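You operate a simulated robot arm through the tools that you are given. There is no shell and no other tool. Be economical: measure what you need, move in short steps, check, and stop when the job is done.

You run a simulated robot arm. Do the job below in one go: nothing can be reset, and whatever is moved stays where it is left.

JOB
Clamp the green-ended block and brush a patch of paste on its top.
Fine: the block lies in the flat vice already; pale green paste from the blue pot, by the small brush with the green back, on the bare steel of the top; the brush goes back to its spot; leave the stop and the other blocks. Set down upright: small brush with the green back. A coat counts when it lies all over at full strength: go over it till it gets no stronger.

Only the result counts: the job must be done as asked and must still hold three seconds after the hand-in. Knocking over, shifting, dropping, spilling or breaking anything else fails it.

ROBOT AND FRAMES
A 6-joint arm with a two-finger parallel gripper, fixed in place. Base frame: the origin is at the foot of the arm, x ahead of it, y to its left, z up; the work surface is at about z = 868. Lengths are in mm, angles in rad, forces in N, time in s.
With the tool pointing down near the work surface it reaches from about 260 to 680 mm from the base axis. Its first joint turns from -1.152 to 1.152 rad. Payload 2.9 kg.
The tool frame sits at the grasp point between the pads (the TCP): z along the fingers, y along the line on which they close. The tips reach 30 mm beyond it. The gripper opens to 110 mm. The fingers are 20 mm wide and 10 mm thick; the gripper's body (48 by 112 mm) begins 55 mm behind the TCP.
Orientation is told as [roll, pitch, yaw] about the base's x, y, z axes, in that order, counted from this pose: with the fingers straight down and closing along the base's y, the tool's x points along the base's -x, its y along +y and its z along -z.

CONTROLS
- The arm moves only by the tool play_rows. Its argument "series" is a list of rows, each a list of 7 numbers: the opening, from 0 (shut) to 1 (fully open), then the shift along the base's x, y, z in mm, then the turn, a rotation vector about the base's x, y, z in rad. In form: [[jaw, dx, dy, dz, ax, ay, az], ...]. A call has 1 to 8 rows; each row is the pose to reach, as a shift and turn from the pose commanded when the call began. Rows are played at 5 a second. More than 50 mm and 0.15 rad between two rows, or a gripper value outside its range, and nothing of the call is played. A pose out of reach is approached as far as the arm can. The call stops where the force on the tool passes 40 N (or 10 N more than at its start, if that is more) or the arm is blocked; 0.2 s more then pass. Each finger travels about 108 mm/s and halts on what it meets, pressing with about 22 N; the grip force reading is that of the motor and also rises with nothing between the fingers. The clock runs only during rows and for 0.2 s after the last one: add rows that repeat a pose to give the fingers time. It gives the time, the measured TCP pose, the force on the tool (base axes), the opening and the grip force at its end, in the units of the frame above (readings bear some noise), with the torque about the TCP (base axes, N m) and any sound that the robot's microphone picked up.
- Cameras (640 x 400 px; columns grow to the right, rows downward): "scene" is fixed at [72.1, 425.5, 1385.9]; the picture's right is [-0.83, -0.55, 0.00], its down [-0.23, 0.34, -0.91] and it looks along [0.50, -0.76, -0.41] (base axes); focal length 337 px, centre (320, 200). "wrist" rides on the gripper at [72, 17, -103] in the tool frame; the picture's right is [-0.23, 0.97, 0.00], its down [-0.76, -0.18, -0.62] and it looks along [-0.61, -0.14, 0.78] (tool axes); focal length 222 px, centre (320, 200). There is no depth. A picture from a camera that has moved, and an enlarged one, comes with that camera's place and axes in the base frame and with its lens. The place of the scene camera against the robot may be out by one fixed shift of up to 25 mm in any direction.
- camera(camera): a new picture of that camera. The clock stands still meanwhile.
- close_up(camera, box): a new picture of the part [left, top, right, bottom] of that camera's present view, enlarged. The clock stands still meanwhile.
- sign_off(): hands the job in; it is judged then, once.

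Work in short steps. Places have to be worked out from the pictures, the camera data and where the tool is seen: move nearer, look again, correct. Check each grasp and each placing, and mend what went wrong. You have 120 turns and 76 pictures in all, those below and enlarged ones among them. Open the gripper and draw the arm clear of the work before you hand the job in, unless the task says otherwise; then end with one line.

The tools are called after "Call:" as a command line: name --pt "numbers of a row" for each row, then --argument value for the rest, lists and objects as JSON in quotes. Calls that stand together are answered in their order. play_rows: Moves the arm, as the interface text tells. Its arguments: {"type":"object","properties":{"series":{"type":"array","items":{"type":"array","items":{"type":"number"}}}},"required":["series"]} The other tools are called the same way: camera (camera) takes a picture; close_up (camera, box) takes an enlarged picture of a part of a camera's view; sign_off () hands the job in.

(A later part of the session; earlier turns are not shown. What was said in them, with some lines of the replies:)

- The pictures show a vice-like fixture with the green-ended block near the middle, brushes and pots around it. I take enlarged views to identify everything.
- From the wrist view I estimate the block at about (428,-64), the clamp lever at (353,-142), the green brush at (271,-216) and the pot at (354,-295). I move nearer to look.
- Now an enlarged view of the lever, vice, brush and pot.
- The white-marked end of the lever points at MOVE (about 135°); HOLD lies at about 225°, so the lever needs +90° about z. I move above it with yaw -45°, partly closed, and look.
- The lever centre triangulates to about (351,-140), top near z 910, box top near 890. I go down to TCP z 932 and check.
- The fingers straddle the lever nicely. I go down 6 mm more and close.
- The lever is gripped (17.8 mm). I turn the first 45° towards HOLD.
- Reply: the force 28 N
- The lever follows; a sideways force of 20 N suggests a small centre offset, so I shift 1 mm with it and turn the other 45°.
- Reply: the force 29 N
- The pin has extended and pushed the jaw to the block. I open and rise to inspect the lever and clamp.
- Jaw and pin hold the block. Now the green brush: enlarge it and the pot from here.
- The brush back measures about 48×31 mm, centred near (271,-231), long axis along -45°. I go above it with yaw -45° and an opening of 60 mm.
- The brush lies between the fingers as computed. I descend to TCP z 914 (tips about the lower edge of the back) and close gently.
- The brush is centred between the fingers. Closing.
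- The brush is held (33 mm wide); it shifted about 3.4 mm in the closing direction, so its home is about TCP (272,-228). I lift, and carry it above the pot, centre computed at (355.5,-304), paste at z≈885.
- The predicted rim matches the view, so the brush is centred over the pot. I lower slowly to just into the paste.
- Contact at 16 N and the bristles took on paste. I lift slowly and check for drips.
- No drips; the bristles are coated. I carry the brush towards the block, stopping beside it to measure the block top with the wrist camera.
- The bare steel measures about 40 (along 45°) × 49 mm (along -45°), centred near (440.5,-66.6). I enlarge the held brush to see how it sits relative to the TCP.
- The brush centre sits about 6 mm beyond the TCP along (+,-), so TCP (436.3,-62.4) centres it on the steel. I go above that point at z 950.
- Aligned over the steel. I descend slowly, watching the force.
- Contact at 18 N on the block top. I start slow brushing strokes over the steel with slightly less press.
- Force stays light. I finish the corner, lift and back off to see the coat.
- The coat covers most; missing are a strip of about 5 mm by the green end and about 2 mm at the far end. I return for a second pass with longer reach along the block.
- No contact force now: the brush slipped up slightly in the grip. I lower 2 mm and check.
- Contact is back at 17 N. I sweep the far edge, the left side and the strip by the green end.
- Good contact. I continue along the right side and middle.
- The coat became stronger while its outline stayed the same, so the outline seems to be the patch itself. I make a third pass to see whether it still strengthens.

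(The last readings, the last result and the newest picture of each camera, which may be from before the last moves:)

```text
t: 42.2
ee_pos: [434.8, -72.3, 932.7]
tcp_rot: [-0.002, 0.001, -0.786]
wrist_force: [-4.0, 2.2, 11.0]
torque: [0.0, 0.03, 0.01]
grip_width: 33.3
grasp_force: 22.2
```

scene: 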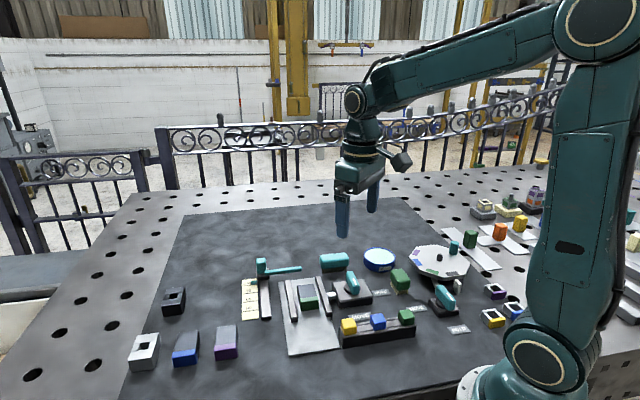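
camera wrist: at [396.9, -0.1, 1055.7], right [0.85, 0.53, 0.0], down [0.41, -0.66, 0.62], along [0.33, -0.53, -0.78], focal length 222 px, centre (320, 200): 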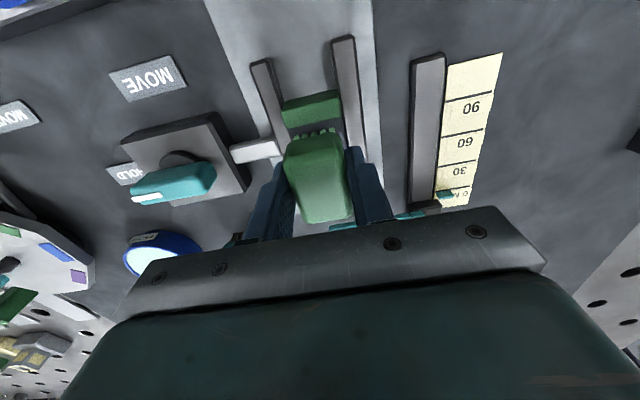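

Contact held at 11–15 N. I finish the far edge, then lift and look.

Call:
play_rows --pt "0.15 3.5 3.5 0 0 0 0" --pt "0.15 7 7 0 0 0 0" --pt "0.15 9.9 9.9 0 0 0 0" --pt "0.15 9.9 9.9 8 0 0 0" --pt "0.15 9.9 9.9 25 0 0 0" --pt "0.15 14 -12 45 0 0 0" --pt "0.15 18 -36 60 0 0 0" --pt "0.15 21.4 -46.3 64.9 0 0 0"

Call:
close_up --camera "wrist" --box '[240, 0, 400, 130]'

Call:
close_up --camera "scene" --box '[270, 210, 390, 330]'

```text
t: 44.0
ee_pos: [455.7, -119.2, 998.4]
tcp_rot: [0.001, -0.001, -0.785]
wrist_force: [-0.3, -0.2, 0.0]
torque: [-0.01, 0.03, 0.0]
grip_width: 33.3
grasp_force: 21.8
```

```text
3.08 times, centred on (320, 65) of wrist
camera zoom: at [416.0, -56.4, 1103.8], right [0.85, 0.53, 0.0], down [0.41, -0.66, 0.62], along [0.33, -0.53, -0.78], focal length 684 px, centre (320, 615)
```

zoom: 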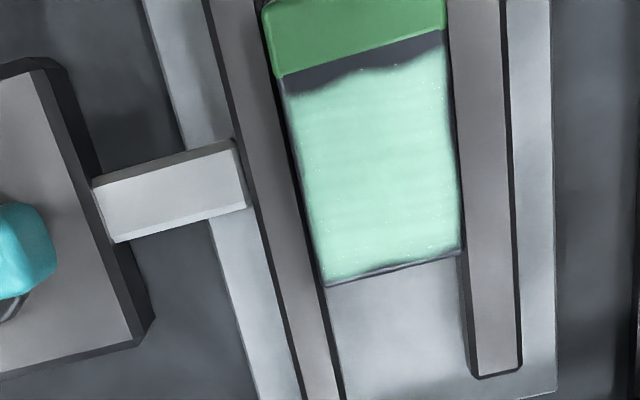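

```text
3.33 times, centred on (330, 270) of scene
camera zoom: at [72.1, 425.5, 1385.9], right [-0.83, -0.55, 0.0], down [-0.23, 0.34, -0.91], along [0.5, -0.76, -0.41], focal length 1122 px, centre (287, -33)
```

zoom: 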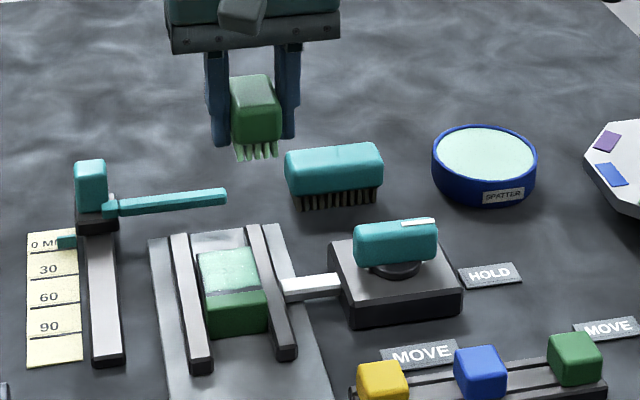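

Only slightly stronger. To be sure of full strength I reload the brush and go over it again.

Call:
play_rows --pt "0.15 -16 -30 0 0 0 0" --pt "0.15 -34 -64 0 0 0 0" --pt "0.15 -52 -98 -5 0 0 0" --pt "0.15 -70 -132 -10 0 0 0" --pt "0.15 -86 -162 -18 0 0 0" --pt "0.15 -99.7 -185.3 -24 0 0 0" --pt "0.15 -99.7 -185.3 -40 0 0 0" --pt "0.15 -99.7 -185.3 -52 0 0 0"

Call:
play_rows --pt "0.15 0 0 -7 0 0 0" --pt "0.15 0 0 -13 0 0 0" --pt "0.15 0 0 -16 0 0 0" --pt "0.15 0 0 -16.8 0 0 0" --pt "0.15 0 0 -16.8 0 0 0"

```text
t: 45.8
ee_pos: [357.1, -301.8, 946.5]
tcp_rot: [-0.001, 0.0, -0.785]
wrist_force: [-0.1, -0.4, -0.6]
torque: [0.0, 0.02, 0.04]
grip_width: 33.4
grasp_force: 22.1
```

```text
t: 47.0
ee_pos: [357.1, -302.5, 929.2]
tcp_rot: [0.0, -0.001, -0.787]
wrist_force: [0.3, -0.2, -0.7]
torque: [0.0, 0.0, 0.01]
grip_width: 33.5
grasp_force: 21.8
```

No contact yet; lower a little more.

Call:
play_rows --pt "0.15 0 0 -1 0 0 0" --pt "0.15 0 0 -1.8 0 0 0" --pt "0.15 0 0 -1.8 0 0 0"

```text
t: 47.8
ee_pos: [355.9, -302.4, 928.6]
tcp_rot: [0.0, 0.001, -0.785]
wrist_force: [-0.8, 0.0, -0.1]
torque: [-0.01, 0.0, 0.04]
grip_width: 33.3
grasp_force: 22.0
```

Call:
play_rows --pt "0.15 0 0 -1 0 0 0" --pt "0.15 0 0 -1.8 0 0 0" --pt "0.15 0 0 -1.8 0 0 0"

Call:
close_up --camera "scene" --box '[340, 210, 420, 280]'

```text
t: 48.6
ee_pos: [355.9, -302.4, 926.6]
tcp_rot: [0.0, 0.0, -0.786]
wrist_force: [0.4, 0.3, 0.4]
torque: [0.01, 0.01, -0.04]
grip_width: 33.4
grasp_force: 21.6
```

```text
5.71 times, centred on (380, 245) of scene
camera zoom: at [72.1, 425.5, 1385.9], right [-0.83, -0.55, 0.0], down [-0.23, 0.34, -0.91], along [0.5, -0.76, -0.41], focal length 1924 px, centre (-23, -57)
```

zoom: 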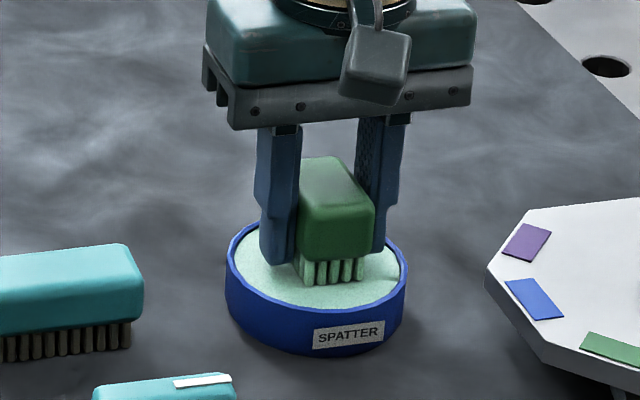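

The picture shows the bristles at the paste level; the back has slid up some 5 mm in the grip. I press 1.5 mm more to load.

Call:
play_rows --pt "0.15 0 0 -0.8 0 0 0" --pt "0.15 0 0 -1.5 0 0 0" --pt "0.15 0 0 -1.5 0 0 0"

```text
t: 49.4
ee_pos: [357.0, -301.8, 926.9]
tcp_rot: [0.0, -0.002, -0.785]
wrist_force: [-3.3, 0.7, 17.1]
torque: [0.09, 0.09, 0.01]
grip_width: 33.5
grasp_force: 22.0
```

Loaded at 17 N. I lift slowly and return to above the block.

Call:
play_rows --pt "0.15 0 0 5 0 0 0" --pt "0.15 0 0 15 0 0 0" --pt "0.15 0 0 30 0 0 0" --pt "0.15 0 0 50 0 0 0" --pt "0.15 12 38 50 0 0 0" --pt "0.15 24 78 50 0 0 0" --pt "0.15 36 120 50 0 0 0" --pt "0.15 48 165 50 0 0 0"

Call:
play_rows --pt "0.15 11 37 0 0 0 0" --pt "0.15 22.6 74.4 0 0 0 0" --pt "0.15 22.6 74.4 -20 0 0 0" --pt "0.15 22.6 74.4 -34 0 0 0" --pt "0.15 22.6 74.4 -40 0 0 0" --pt "0.15 22.6 74.4 -40 0 0 0"

```text
t: 51.2
ee_pos: [403.5, -137.3, 975.7]
tcp_rot: [-0.001, 0.0, -0.784]
wrist_force: [0.3, -0.1, -0.4]
torque: [0.02, -0.02, -0.01]
grip_width: 33.5
grasp_force: 22.0
```

```text
t: 52.6
ee_pos: [427.9, -64.8, 934.1]
tcp_rot: [0.0, -0.001, -0.787]
wrist_force: [0.3, -0.2, -0.5]
torque: [0.02, 0.03, 0.03]
grip_width: 33.4
grasp_force: 21.8
```

Not yet in contact at 935; stepping down.

Call:
play_rows --pt "0.15 0 0 -1.5 0 0 0" --pt "0.15 0 0 -3 0 0 0" --pt "0.15 0 0 -4 0 0 0" --pt "0.15 0 0 -4 0 0 0"

```text
t: 53.6
ee_pos: [427.4, -64.0, 933.0]
tcp_rot: [0.001, -0.004, -0.787]
wrist_force: [0.4, -2.5, 17.1]
torque: [-0.07, -0.02, 0.05]
grip_width: 33.5
grasp_force: 21.9
```

Contact at 17 N. Repeat the full sweep.

Call:
play_rows --pt "0.15 3.9 -3.9 0.3 0 0 0" --pt "0.15 7.8 -7.8 0.3 0 0 0" --pt "0.15 10.6 -5 0.3 0 0 0" --pt "0.15 7.1 -1.4 0.3 0 0 0" --pt "0.15 2.8 2.8 0.3 0 0 0" --pt "0.15 6.4 6.4 0.3 0 0 0" --pt "0.15 10.6 2.1 0.3 0 0 0" --pt "0.15 14.1 -1.4 0.3 0 0 0"

Call:
play_rows --pt "0.15 3.5 3.5 0 0 0 0" --pt "0.15 0 7.1 0 0 0 0" --pt "0.15 -4.2 11.3 0 0 0 0" --pt "0.15 -7.8 7.8 0 0 0 0" --pt "0.15 -11.3 4.2 0 0 0 0" --pt "0.15 -14.1 1.4 0 0 0 0" --pt "0.15 -9.9 -2.8 0 0 0 0" --pt "0.15 -6.4 -6.4 0 0 0 0"

Call:
play_rows --pt "0.15 3.5 3.5 0 0 0 0" --pt "0.15 7 7 0 0 0 0" --pt "0.15 9.9 9.9 0 0 0 0" --pt "0.15 9.9 9.9 8 0 0 0" --pt "0.15 9.9 9.9 25 0 0 0" --pt "0.15 14 -12 45 0 0 0" --pt "0.15 18 -36 60 0 0 0" --pt "0.15 21.4 -46.3 67 0 0 0"

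Call:
close_up --camera "wrist" --box '[240, 0, 400, 130]'

```text
t: 55.4
ee_pos: [441.5, -64.4, 931.7]
tcp_rot: [-0.001, 0.002, -0.784]
wrist_force: [0.4, 0.4, 0.1]
torque: [0.0, 0.0, -0.01]
grip_width: 33.4
grasp_force: 22.0
```

```text
t: 57.2
ee_pos: [435.0, -72.0, 932.7]
tcp_rot: [0.001, 0.0, -0.785]
wrist_force: [0.3, 0.8, 0.5]
torque: [0.0, 0.0, 0.0]
grip_width: 33.3
grasp_force: 22.8
```

```text
t: 59.0
ee_pos: [456.1, -118.7, 999.9]
tcp_rot: [0.001, 0.0, -0.787]
wrist_force: [-0.8, 1.4, -1.3]
torque: [0.0, -0.03, 0.02]
grip_width: 33.5
grasp_force: 21.8
```

```text
3.08 times, centred on (320, 65) of wrist
camera zoom: at [416.9, -56.4, 1104.6], right [0.85, 0.53, 0.0], down [0.41, -0.66, 0.62], along [0.33, -0.53, -0.78], focal length 684 px, centre (320, 615)
```

zoom: 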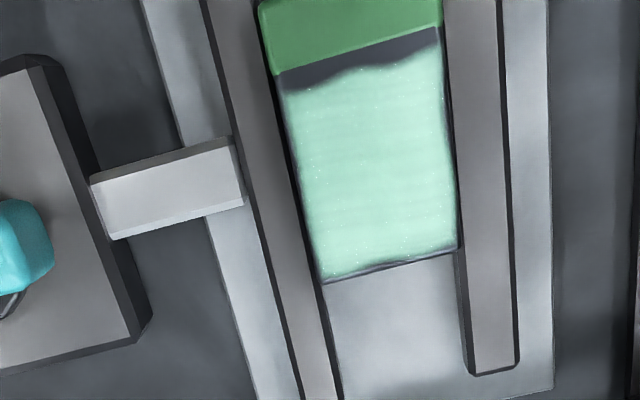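

Contact was lost partway (force near 0), so I do one more full pass with re-established contact.

Call:
play_rows --pt "0.15 -15 28 -15 0 0 0" --pt "0.15 -25 52 -30 0 0 0" --pt "0.15 -29.1 54.1 -50 0 0 0" --pt "0.15 -29.1 54.1 -62 0 0 0" --pt "0.15 -29.1 54.1 -66 0 0 0" --pt "0.15 -29.1 54.1 -68 0 0 0" --pt "0.15 -29.1 54.1 -68.5 0 0 0" --pt "0.15 -29.1 54.1 -68.5 0 0 0"

```text
t: 60.8
ee_pos: [428.5, -64.2, 931.0]
tcp_rot: [0.002, -0.005, -0.784]
wrist_force: [0.7, 2.2, 17.1]
torque: [0.05, 0.0, 0.0]
grip_width: 33.2
grasp_force: 22.4
```

Contact at 17 N; I sweep while lowering slightly to hold contact.

Call:
play_rows --pt "0.15 3.9 -3.9 0 0 0 0" --pt "0.15 7.8 -7.8 0 0 0 0" --pt "0.15 10.6 -5 -0.1 0 0 0" --pt "0.15 7.1 -1.4 -0.2 0 0 0" --pt "0.15 2.8 2.8 -0.3 0 0 0" --pt "0.15 6.4 6.4 -0.4 0 0 0" --pt "0.15 10.6 2.1 -0.5 0 0 0" --pt "0.15 14.1 -1.4 -0.6 0 0 0"

Call:
play_rows --pt "0.15 3.5 3.5 -0.1 0 0 0" --pt "0.15 0 7.1 -0.2 0 0 0" --pt "0.15 -4.2 11.3 -0.3 0 0 0" --pt "0.15 -7.8 7.8 -0.4 0 0 0" --pt "0.15 -11.3 4.2 -0.5 0 0 0" --pt "0.15 -14.1 1.4 -0.6 0 0 0" --pt "0.15 -9.9 -2.8 -0.7 0 0 0" --pt "0.15 -6.4 -6.4 -0.8 0 0 0"

Call:
play_rows --pt "0.15 3.5 3.5 -0.1 0 0 0" --pt "0.15 7 7 -0.2 0 0 0" --pt "0.15 9.9 9.9 -0.3 0 0 0" --pt "0.15 9.9 9.9 8 0 0 0" --pt "0.15 9.9 9.9 25 0 0 0" --pt "0.15 14 -12 45 0 0 0" --pt "0.15 18 -36 60 0 0 0" --pt "0.15 21.4 -46.3 69 0 0 0"

Call:
close_up --camera "wrist" --box '[240, 0, 400, 130]'

```text
t: 62.6
ee_pos: [440.8, -62.8, 930.0]
tcp_rot: [0.0, 0.003, -0.784]
wrist_force: [-5.4, 5.9, 16.4]
torque: [-0.02, 0.11, -0.08]
grip_width: 33.7
grasp_force: 21.9
```

```text
t: 64.5
ee_pos: [434.7, -69.8, 930.4]
tcp_rot: [0.001, 0.0, -0.784]
wrist_force: [-1.4, -0.1, 2.5]
torque: [-0.03, -0.03, 0.01]
grip_width: 33.4
grasp_force: 21.5
stopped in row 8: the force on the tool passed its limit at 46 N (the readings are from after the stop); the commanded pose is now the measured one
```

```text
t: 66.3
ee_pos: [455.9, -115.8, 999.2]
tcp_rot: [0.0, 0.002, -0.784]
wrist_force: [-0.4, 1.0, -0.5]
torque: [-0.01, -0.01, -0.01]
grip_width: 33.5
grasp_force: 21.9
```

```text
3.08 times, centred on (320, 65) of wrist
camera zoom: at [415.7, -53.8, 1104.2], right [0.85, 0.53, 0.0], down [0.41, -0.66, 0.62], along [0.33, -0.53, -0.78], focal length 684 px, centre (320, 615)
```

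zoom: 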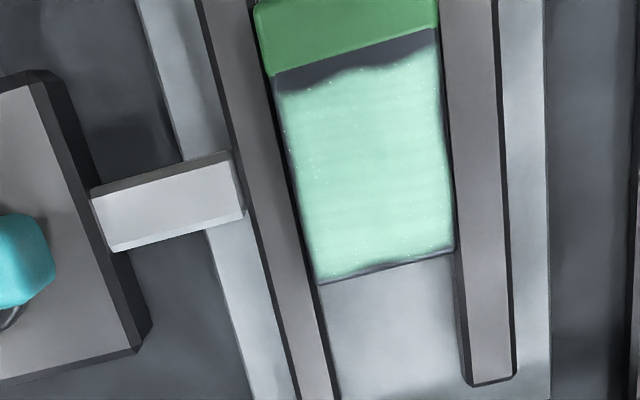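

The coat looks unchanged from the previous pass. After the brief force spike I check the clamp and compare the coat with the paste.

Call:
close_up --camera "scene" --box '[270, 260, 350, 340]'

Call:
close_up --camera "wrist" --box '[296, 0, 366, 60]'

Call:
camera --camera "wrist"

```text
5.00 times, centred on (310, 300) of scene
camera zoom: at [72.1, 425.5, 1385.9], right [-0.83, -0.55, 0.0], down [-0.23, 0.34, -0.91], along [0.5, -0.76, -0.41], focal length 1684 px, centre (370, -300)
```

zoom: 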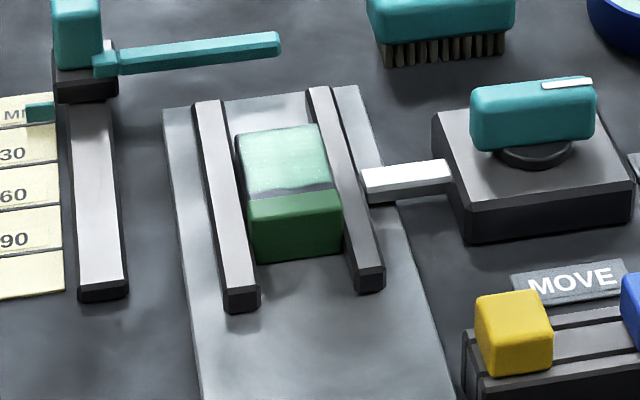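

```text
6.67 times, centred on (331, 30) of wrist
camera zoom: at [415.7, -53.8, 1104.2], right [0.85, 0.53, 0.0], down [0.41, -0.66, 0.62], along [0.33, -0.53, -0.78], focal length 1481 px, centre (247, 1333)
```

zoom: 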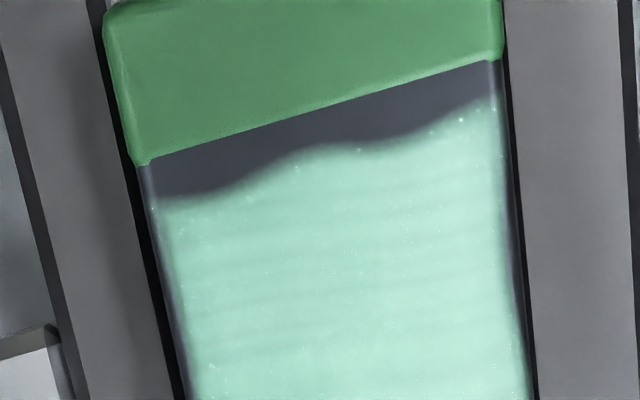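

```text
30 pictures are left
camera wrist: at [415.7, -53.8, 1104.2], right [0.85, 0.53, 0.0], down [0.41, -0.66, 0.62], along [0.33, -0.53, -0.78], focal length 222 px, centre (320, 200)
```

wrist: 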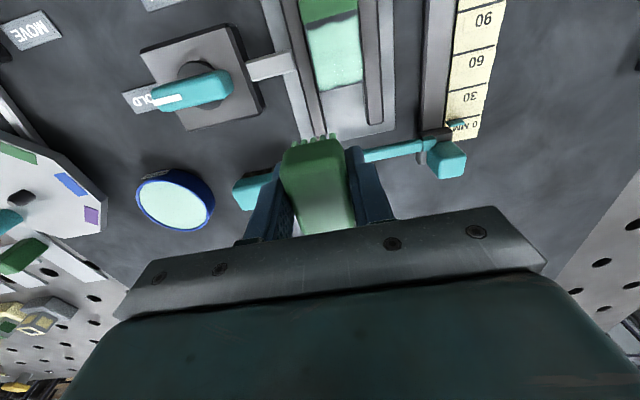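

The clamp still holds and the coat is uniform. To test whether the bare strip by the green end takes paste, I make one more pass set further toward it.

Call:
play_rows --pt "0.15 -15 28 -15 0 0 0" --pt "0.15 -25 52 -30 0 0 0" --pt "0.15 -32.5 56.5 -50 0 0 0" --pt "0.15 -32.5 56.5 -62 0 0 0" --pt "0.15 -32.5 56.5 -66 0 0 0" --pt "0.15 -32.5 56.5 -68.5 0 0 0" --pt "0.15 -32.5 56.5 -69.2 0 0 0" --pt "0.15 -32.5 56.5 -69.2 0 0 0"

```text
t: 68.1
ee_pos: [423.1, -60.0, 930.4]
tcp_rot: [-0.001, -0.002, -0.786]
wrist_force: [-3.4, 1.7, 10.1]
torque: [0.05, -0.05, 0.07]
grip_width: 33.4
grasp_force: 22.2
```

Call:
play_rows --pt "0.15 3.5 3.5 0 0 0 0" --pt "0.15 7 7 0 0 0 0" --pt "0.15 9.9 9.9 0 0 0 0" --pt "0.15 7 7 -0.1 0 0 0" --pt "0.15 3.5 3.5 -0.1 0 0 0" --pt "0.15 0 0 -0.1 0 0 0" --pt "0.15 4 4 0 0 0 0"

Call:
play_rows --pt "0.15 0 0 8 0 0 0" --pt "0.15 0 0 25 0 0 0" --pt "0.15 14 -20 45 0 0 0" --pt "0.15 22 -44 60 0 0 0" --pt "0.15 28.5 -60.5 69.2 0 0 0" --pt "0.15 28.5 -60.5 69.2 0 0 0"

Call:
close_up --camera "wrist" --box '[240, 0, 400, 130]'

Call:
close_up --camera "wrist" --box '[296, 0, 366, 60]'

```text
t: 69.7
ee_pos: [425.0, -58.9, 931.0]
tcp_rot: [-0.006, 0.001, -0.788]
wrist_force: [-16.1, -10.9, 32.3]
torque: [-0.04, -0.17, -0.05]
grip_width: 33.2
grasp_force: 22.1
```

```text
t: 71.1
ee_pos: [457.2, -117.5, 999.2]
tcp_rot: [0.001, 0.002, -0.782]
wrist_force: [0.2, -0.4, 0.0]
torque: [-0.01, 0.03, -0.03]
grip_width: 33.4
grasp_force: 21.8
```

```text
3.08 times, centred on (320, 65) of wrist
camera zoom: at [417.1, -55.8, 1102.8], right [0.85, 0.53, 0.0], down [0.41, -0.66, 0.62], along [0.33, -0.53, -0.78], focal length 684 px, centre (320, 615)
```

zoom: 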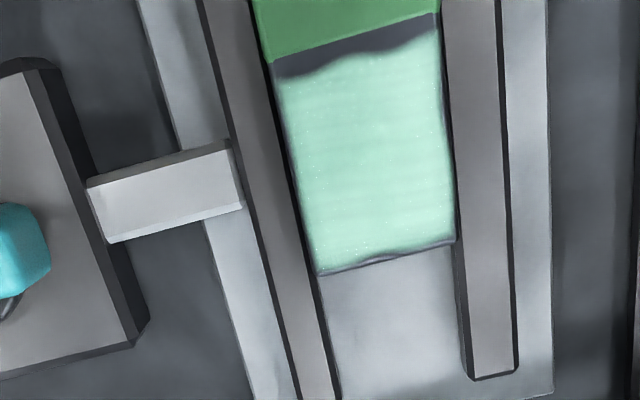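

```text
6.67 times, centred on (331, 30) of wrist
camera zoom: at [417.1, -55.8, 1102.8], right [0.85, 0.53, 0.0], down [0.41, -0.66, 0.62], along [0.33, -0.53, -0.78], focal length 1481 px, centre (247, 1333)
```

zoom: 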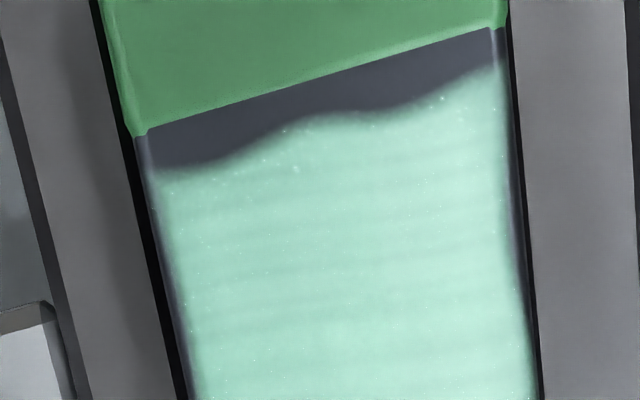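

Outline and colour are identical to before, so the patch is saturated. Painting is done; I check how the brush now sits in the grip before returning it.

Call:
close_up --camera "wrist" --box '[260, 110, 380, 240]'

Call:
close_up --camera "scene" --box '[280, 190, 360, 260]'

```text
3.08 times, centred on (320, 175) of wrist
camera zoom: at [417.1, -55.8, 1102.8], right [0.85, 0.53, 0.0], down [0.41, -0.66, 0.62], along [0.33, -0.53, -0.78], focal length 684 px, centre (320, 277)
```

zoom: 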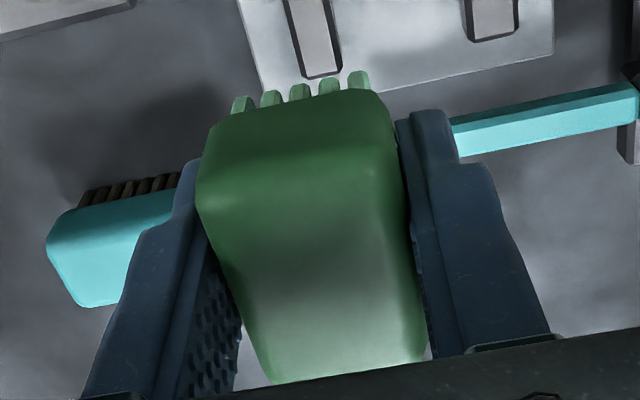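

```text
5.71 times, centred on (320, 225) of scene
camera zoom: at [72.2, 425.5, 1385.9], right [-0.83, -0.55, 0.0], down [-0.23, 0.34, -0.91], along [0.5, -0.76, -0.41], focal length 1924 px, centre (320, 57)
```

zoom: 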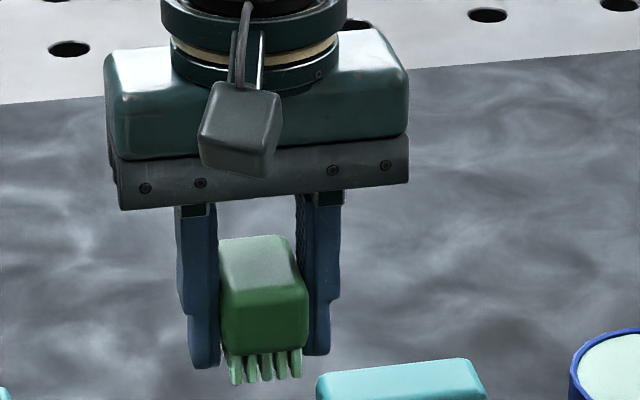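

The brush sits square, slid up about 5.5 mm, otherwise unshifted. I carry it back above its spot, TCP (272.2,-228.2).

Call:
play_rows --pt "0.15 -30 -18 0 0 0 0" --pt "0.15 -66 -40 0 0 0 0" --pt "0.15 -102 -62 0 0 0 0" --pt "0.15 -138 -84 0 0 0 0" --pt "0.15 -168 -102 0 0 0 0" --pt "0.15 -183.9 -112.1 -15 0 0 0" --pt "0.15 -183.9 -112.1 -50 0 0 0" --pt "0.15 -183.9 -112.1 -70 0 0 0"

Call:
camera --camera "wrist"

Call:
close_up --camera "scene" --box '[350, 230, 440, 305]'

```text
t: 72.9
ee_pos: [271.2, -227.8, 929.3]
tcp_rot: [0.0, 0.001, -0.784]
wrist_force: [-0.5, -0.8, -0.2]
torque: [0.0, -0.03, 0.0]
grip_width: 33.2
grasp_force: 21.6
```

```text
25 pictures are left
camera wrist: at [232.0, -165.3, 1035.0], right [0.85, 0.53, 0.0], down [0.41, -0.66, 0.62], along [0.33, -0.53, -0.78], focal length 222 px, centre (320, 200)
```

wrist: 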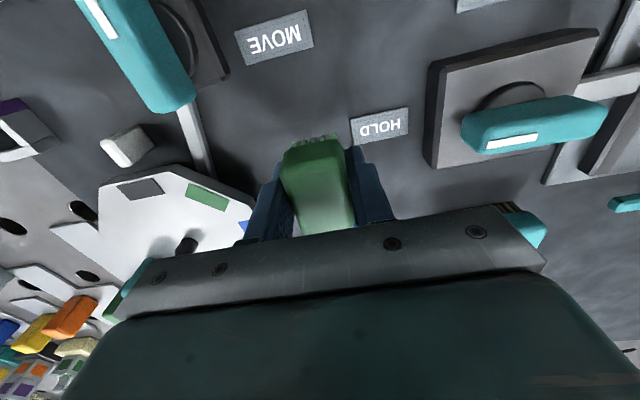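

```text
5.33 times, centred on (395, 268) of scene
camera zoom: at [72.1, 425.5, 1385.9], right [-0.83, -0.55, 0.0], down [-0.23, 0.34, -0.91], along [0.5, -0.76, -0.41], focal length 1796 px, centre (-80, -160)
```

zoom: 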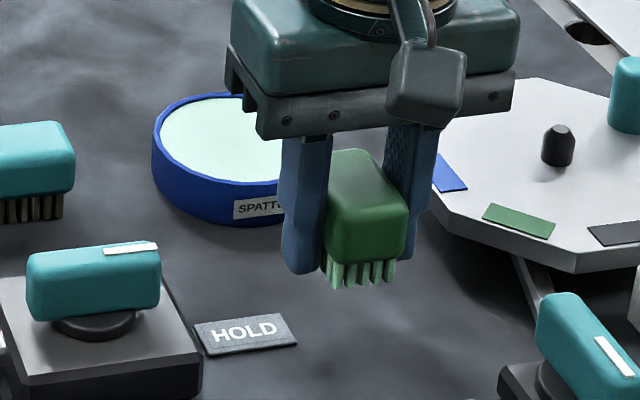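

Lowering to just above the table.

Call:
play_rows --pt "0.15 0 0 -8 0 0 0" --pt "0.15 0 0 -14 0 0 0" --pt "0.15 0 0 -18 0 0 0" --pt "0.15 0 0 -19.5 0 0 0" --pt "0.15 0 0 -19.5 0 0 0"

Call:
close_up --camera "scene" --box '[350, 230, 440, 305]'

```text
t: 74.1
ee_pos: [273.4, -229.1, 909.5]
tcp_rot: [-0.001, 0.0, -0.785]
wrist_force: [-0.5, -0.4, -0.1]
torque: [-0.03, -0.04, -0.03]
grip_width: 33.7
grasp_force: 22.0
```

```text
5.33 times, centred on (395, 268) of scene
camera zoom: at [72.1, 425.5, 1385.9], right [-0.83, -0.55, 0.0], down [-0.23, 0.34, -0.91], along [0.5, -0.76, -0.41], focal length 1796 px, centre (-80, -160)
```

zoom: 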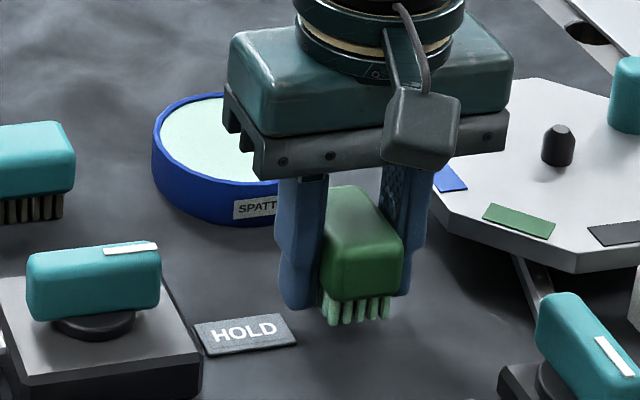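

The bristles are still about 9 mm above the table (the brush slid up more during the last pass). I lower on to contact carefully.

Call:
play_rows --pt "0.15 0 0 -2 0 0 0" --pt "0.15 0 0 -4 0 0 0" --pt "0.15 0 0 -5 0 0 0" --pt "0.15 0 0 -5 0 0 0"

```text
t: 75.1
ee_pos: [272.4, -228.7, 905.1]
tcp_rot: [0.001, 0.001, -0.783]
wrist_force: [0.5, -0.7, -0.9]
torque: [0.03, 0.04, -0.01]
grip_width: 33.3
grasp_force: 22.2
```

Call:
play_rows --pt "0.15 0 0 -1 0 0 0" --pt "0.15 0 0 -2 0 0 0" --pt "0.15 0 0 -2.5 0 0 0" --pt "0.15 0 0 -2.5 0 0 0"

Call:
close_up --camera "scene" --box '[350, 230, 440, 305]'

```text
t: 76.1
ee_pos: [272.7, -228.5, 901.5]
tcp_rot: [0.0, 0.004, -0.783]
wrist_force: [-0.2, -0.3, -0.7]
torque: [0.0, -0.01, -0.02]
grip_width: 33.5
grasp_force: 21.7
```

```text
5.33 times, centred on (395, 268) of scene
camera zoom: at [72.1, 425.5, 1385.9], right [-0.83, -0.55, 0.0], down [-0.23, 0.34, -0.91], along [0.5, -0.76, -0.41], focal length 1796 px, centre (-80, -160)
```

zoom: 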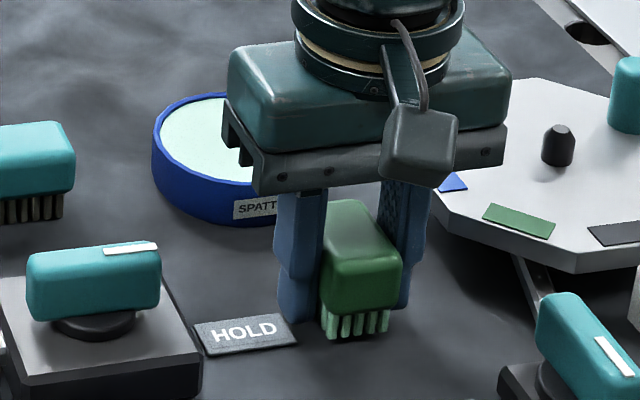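

Nearly down (about 2 mm). Lower 1.5 mm more, then open.

Call:
play_rows --pt "0.15 0 0 -0.8 0 0 0" --pt "0.15 0 0 -1.6 0 0 0" --pt "0.15 0 0 -1.6 0 0 0"

```text
t: 76.9
ee_pos: [273.3, -228.2, 900.0]
tcp_rot: [0.001, 0.001, -0.784]
wrist_force: [0.5, -0.5, -0.8]
torque: [0.02, -0.04, 0.04]
grip_width: 33.2
grasp_force: 22.0
```

Call:
play_rows --pt "0.15 0 0 -0.8 0 0 0" --pt "0.15 0 0 -0.8 0 0 0"

Call:
close_up --camera "scene" --box '[380, 265, 430, 305]'

```text
t: 77.5
ee_pos: [273.0, -228.2, 900.1]
tcp_rot: [0.0, 0.002, -0.784]
wrist_force: [-0.3, -0.7, -0.4]
torque: [-0.01, -0.02, 0.01]
grip_width: 33.4
grasp_force: 21.2
```

```text
10.00 times, centred on (405, 285) of scene
camera zoom: at [72.1, 425.5, 1385.9], right [-0.83, -0.55, 0.0], down [-0.23, 0.34, -0.91], along [0.5, -0.76, -0.41], focal length 3367 px, centre (-530, -650)
```

zoom: 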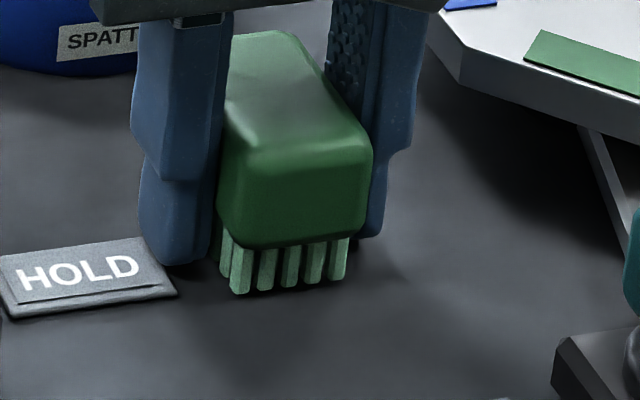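

The bristles are practically on the table; the left finger is close to the flat HOLD label, so I open only about 2 mm per side and rise straight up.

Call:
play_rows --pt "0.32 0 0 0 0 0 0" --pt "0.345 0 0 0 0 0 0" --pt "0.345 0 0 0 0 0 0" --pt "0.345 0 0 8 0 0 0" --pt "0.345 0 0 16 0 0 0" --pt "0.36 0 0 16 0 0 0"

Call:
close_up --camera "scene" --box '[350, 230, 440, 305]'

```text
t: 78.9
ee_pos: [273.7, -228.2, 915.1]
tcp_rot: [0.0, 0.002, -0.783]
wrist_force: [0.0, -0.5, 0.2]
torque: [0.0, -0.01, -0.02]
grip_width: 39.6
grasp_force: 0.1
```

```text
5.33 times, centred on (395, 268) of scene
camera zoom: at [72.1, 425.5, 1385.9], right [-0.83, -0.55, 0.0], down [-0.23, 0.34, -0.91], along [0.5, -0.76, -0.41], focal length 1796 px, centre (-80, -160)
```

zoom: 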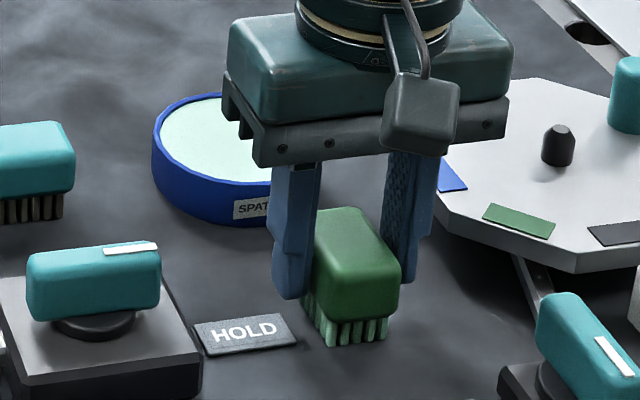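

The brush stands upright, on its spot just as in the original picture. I open more and withdraw upward.

Call:
play_rows --pt "0.5 0 0 2 0 0 0" --pt "0.5 0 0 30 0 0 0" --pt "0.5 0 0 70 0 0 0" --pt "0.6 0 20 110 0 0 0" --pt "0.6 0 50 145 0 0 0.14" --pt "0.6 0 80 180 0 0 0.28" --pt "0.6 0 110 200 0 0 0.42" --pt "0.6 0 150 210 0 0 0.56"

Call:
camera --camera "wrist"

Call:
camera --camera "scene"

Call:
close_up --camera "scene" --box '[240, 230, 440, 350]'

```text
t: 80.7
ee_pos: [272.8, -78.7, 1124.4]
tcp_rot: [0.0, 0.001, -0.221]
wrist_force: [-0.2, -0.5, 0.5]
torque: [-0.01, 0.0, 0.0]
grip_width: 65.9
grasp_force: 0.0
```

```text
19 pictures are left
camera wrist: at [204.8, -47.0, 1230.3], right [0.44, 0.9, 0.0], down [0.7, -0.34, 0.62], along [0.56, -0.27, -0.78], focal length 222 px, centre (320, 200)
```

wrist: 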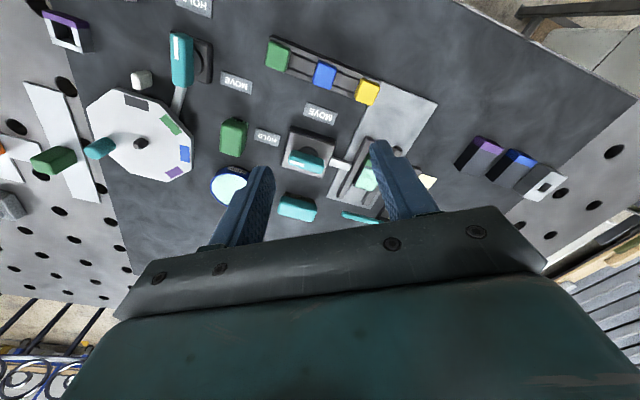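

```text
18 pictures are left
```

scene: 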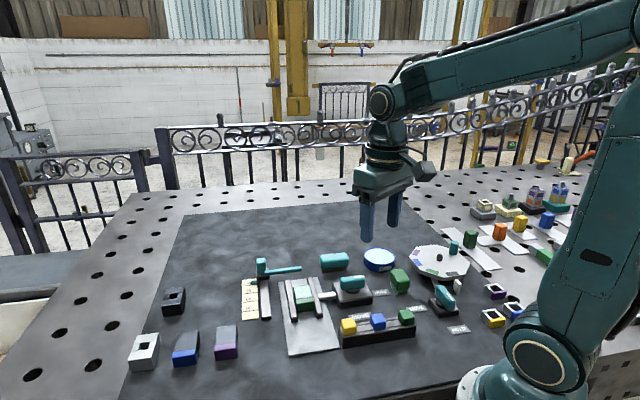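

```text
3.20 times, centred on (340, 290) of scene
camera zoom: at [72.1, 425.5, 1385.9], right [-0.83, -0.55, 0.0], down [-0.23, 0.34, -0.91], along [0.5, -0.76, -0.41], focal length 1078 px, centre (256, -88)
```

zoom: 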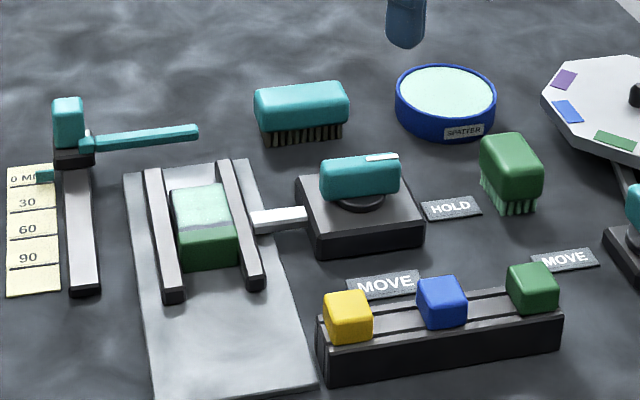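

All is in place: the lever is at HOLD, the block is coated, the brush stands upright on its spot, and the gripper is open and clear. Handing in.

Call:
sign_off

```text
The job is handed in.
```

The green-ended block is clamped with its lever at HOLD, and the brush is back upright on its spot. The top has a full-strength coat that stopped getting stronger, except for a bare strip of about 5 mm along the green end that never took paste, even when I brushed right over it. The block also slid about 3 mm along the jaws under the brushing, and the job is handed in.
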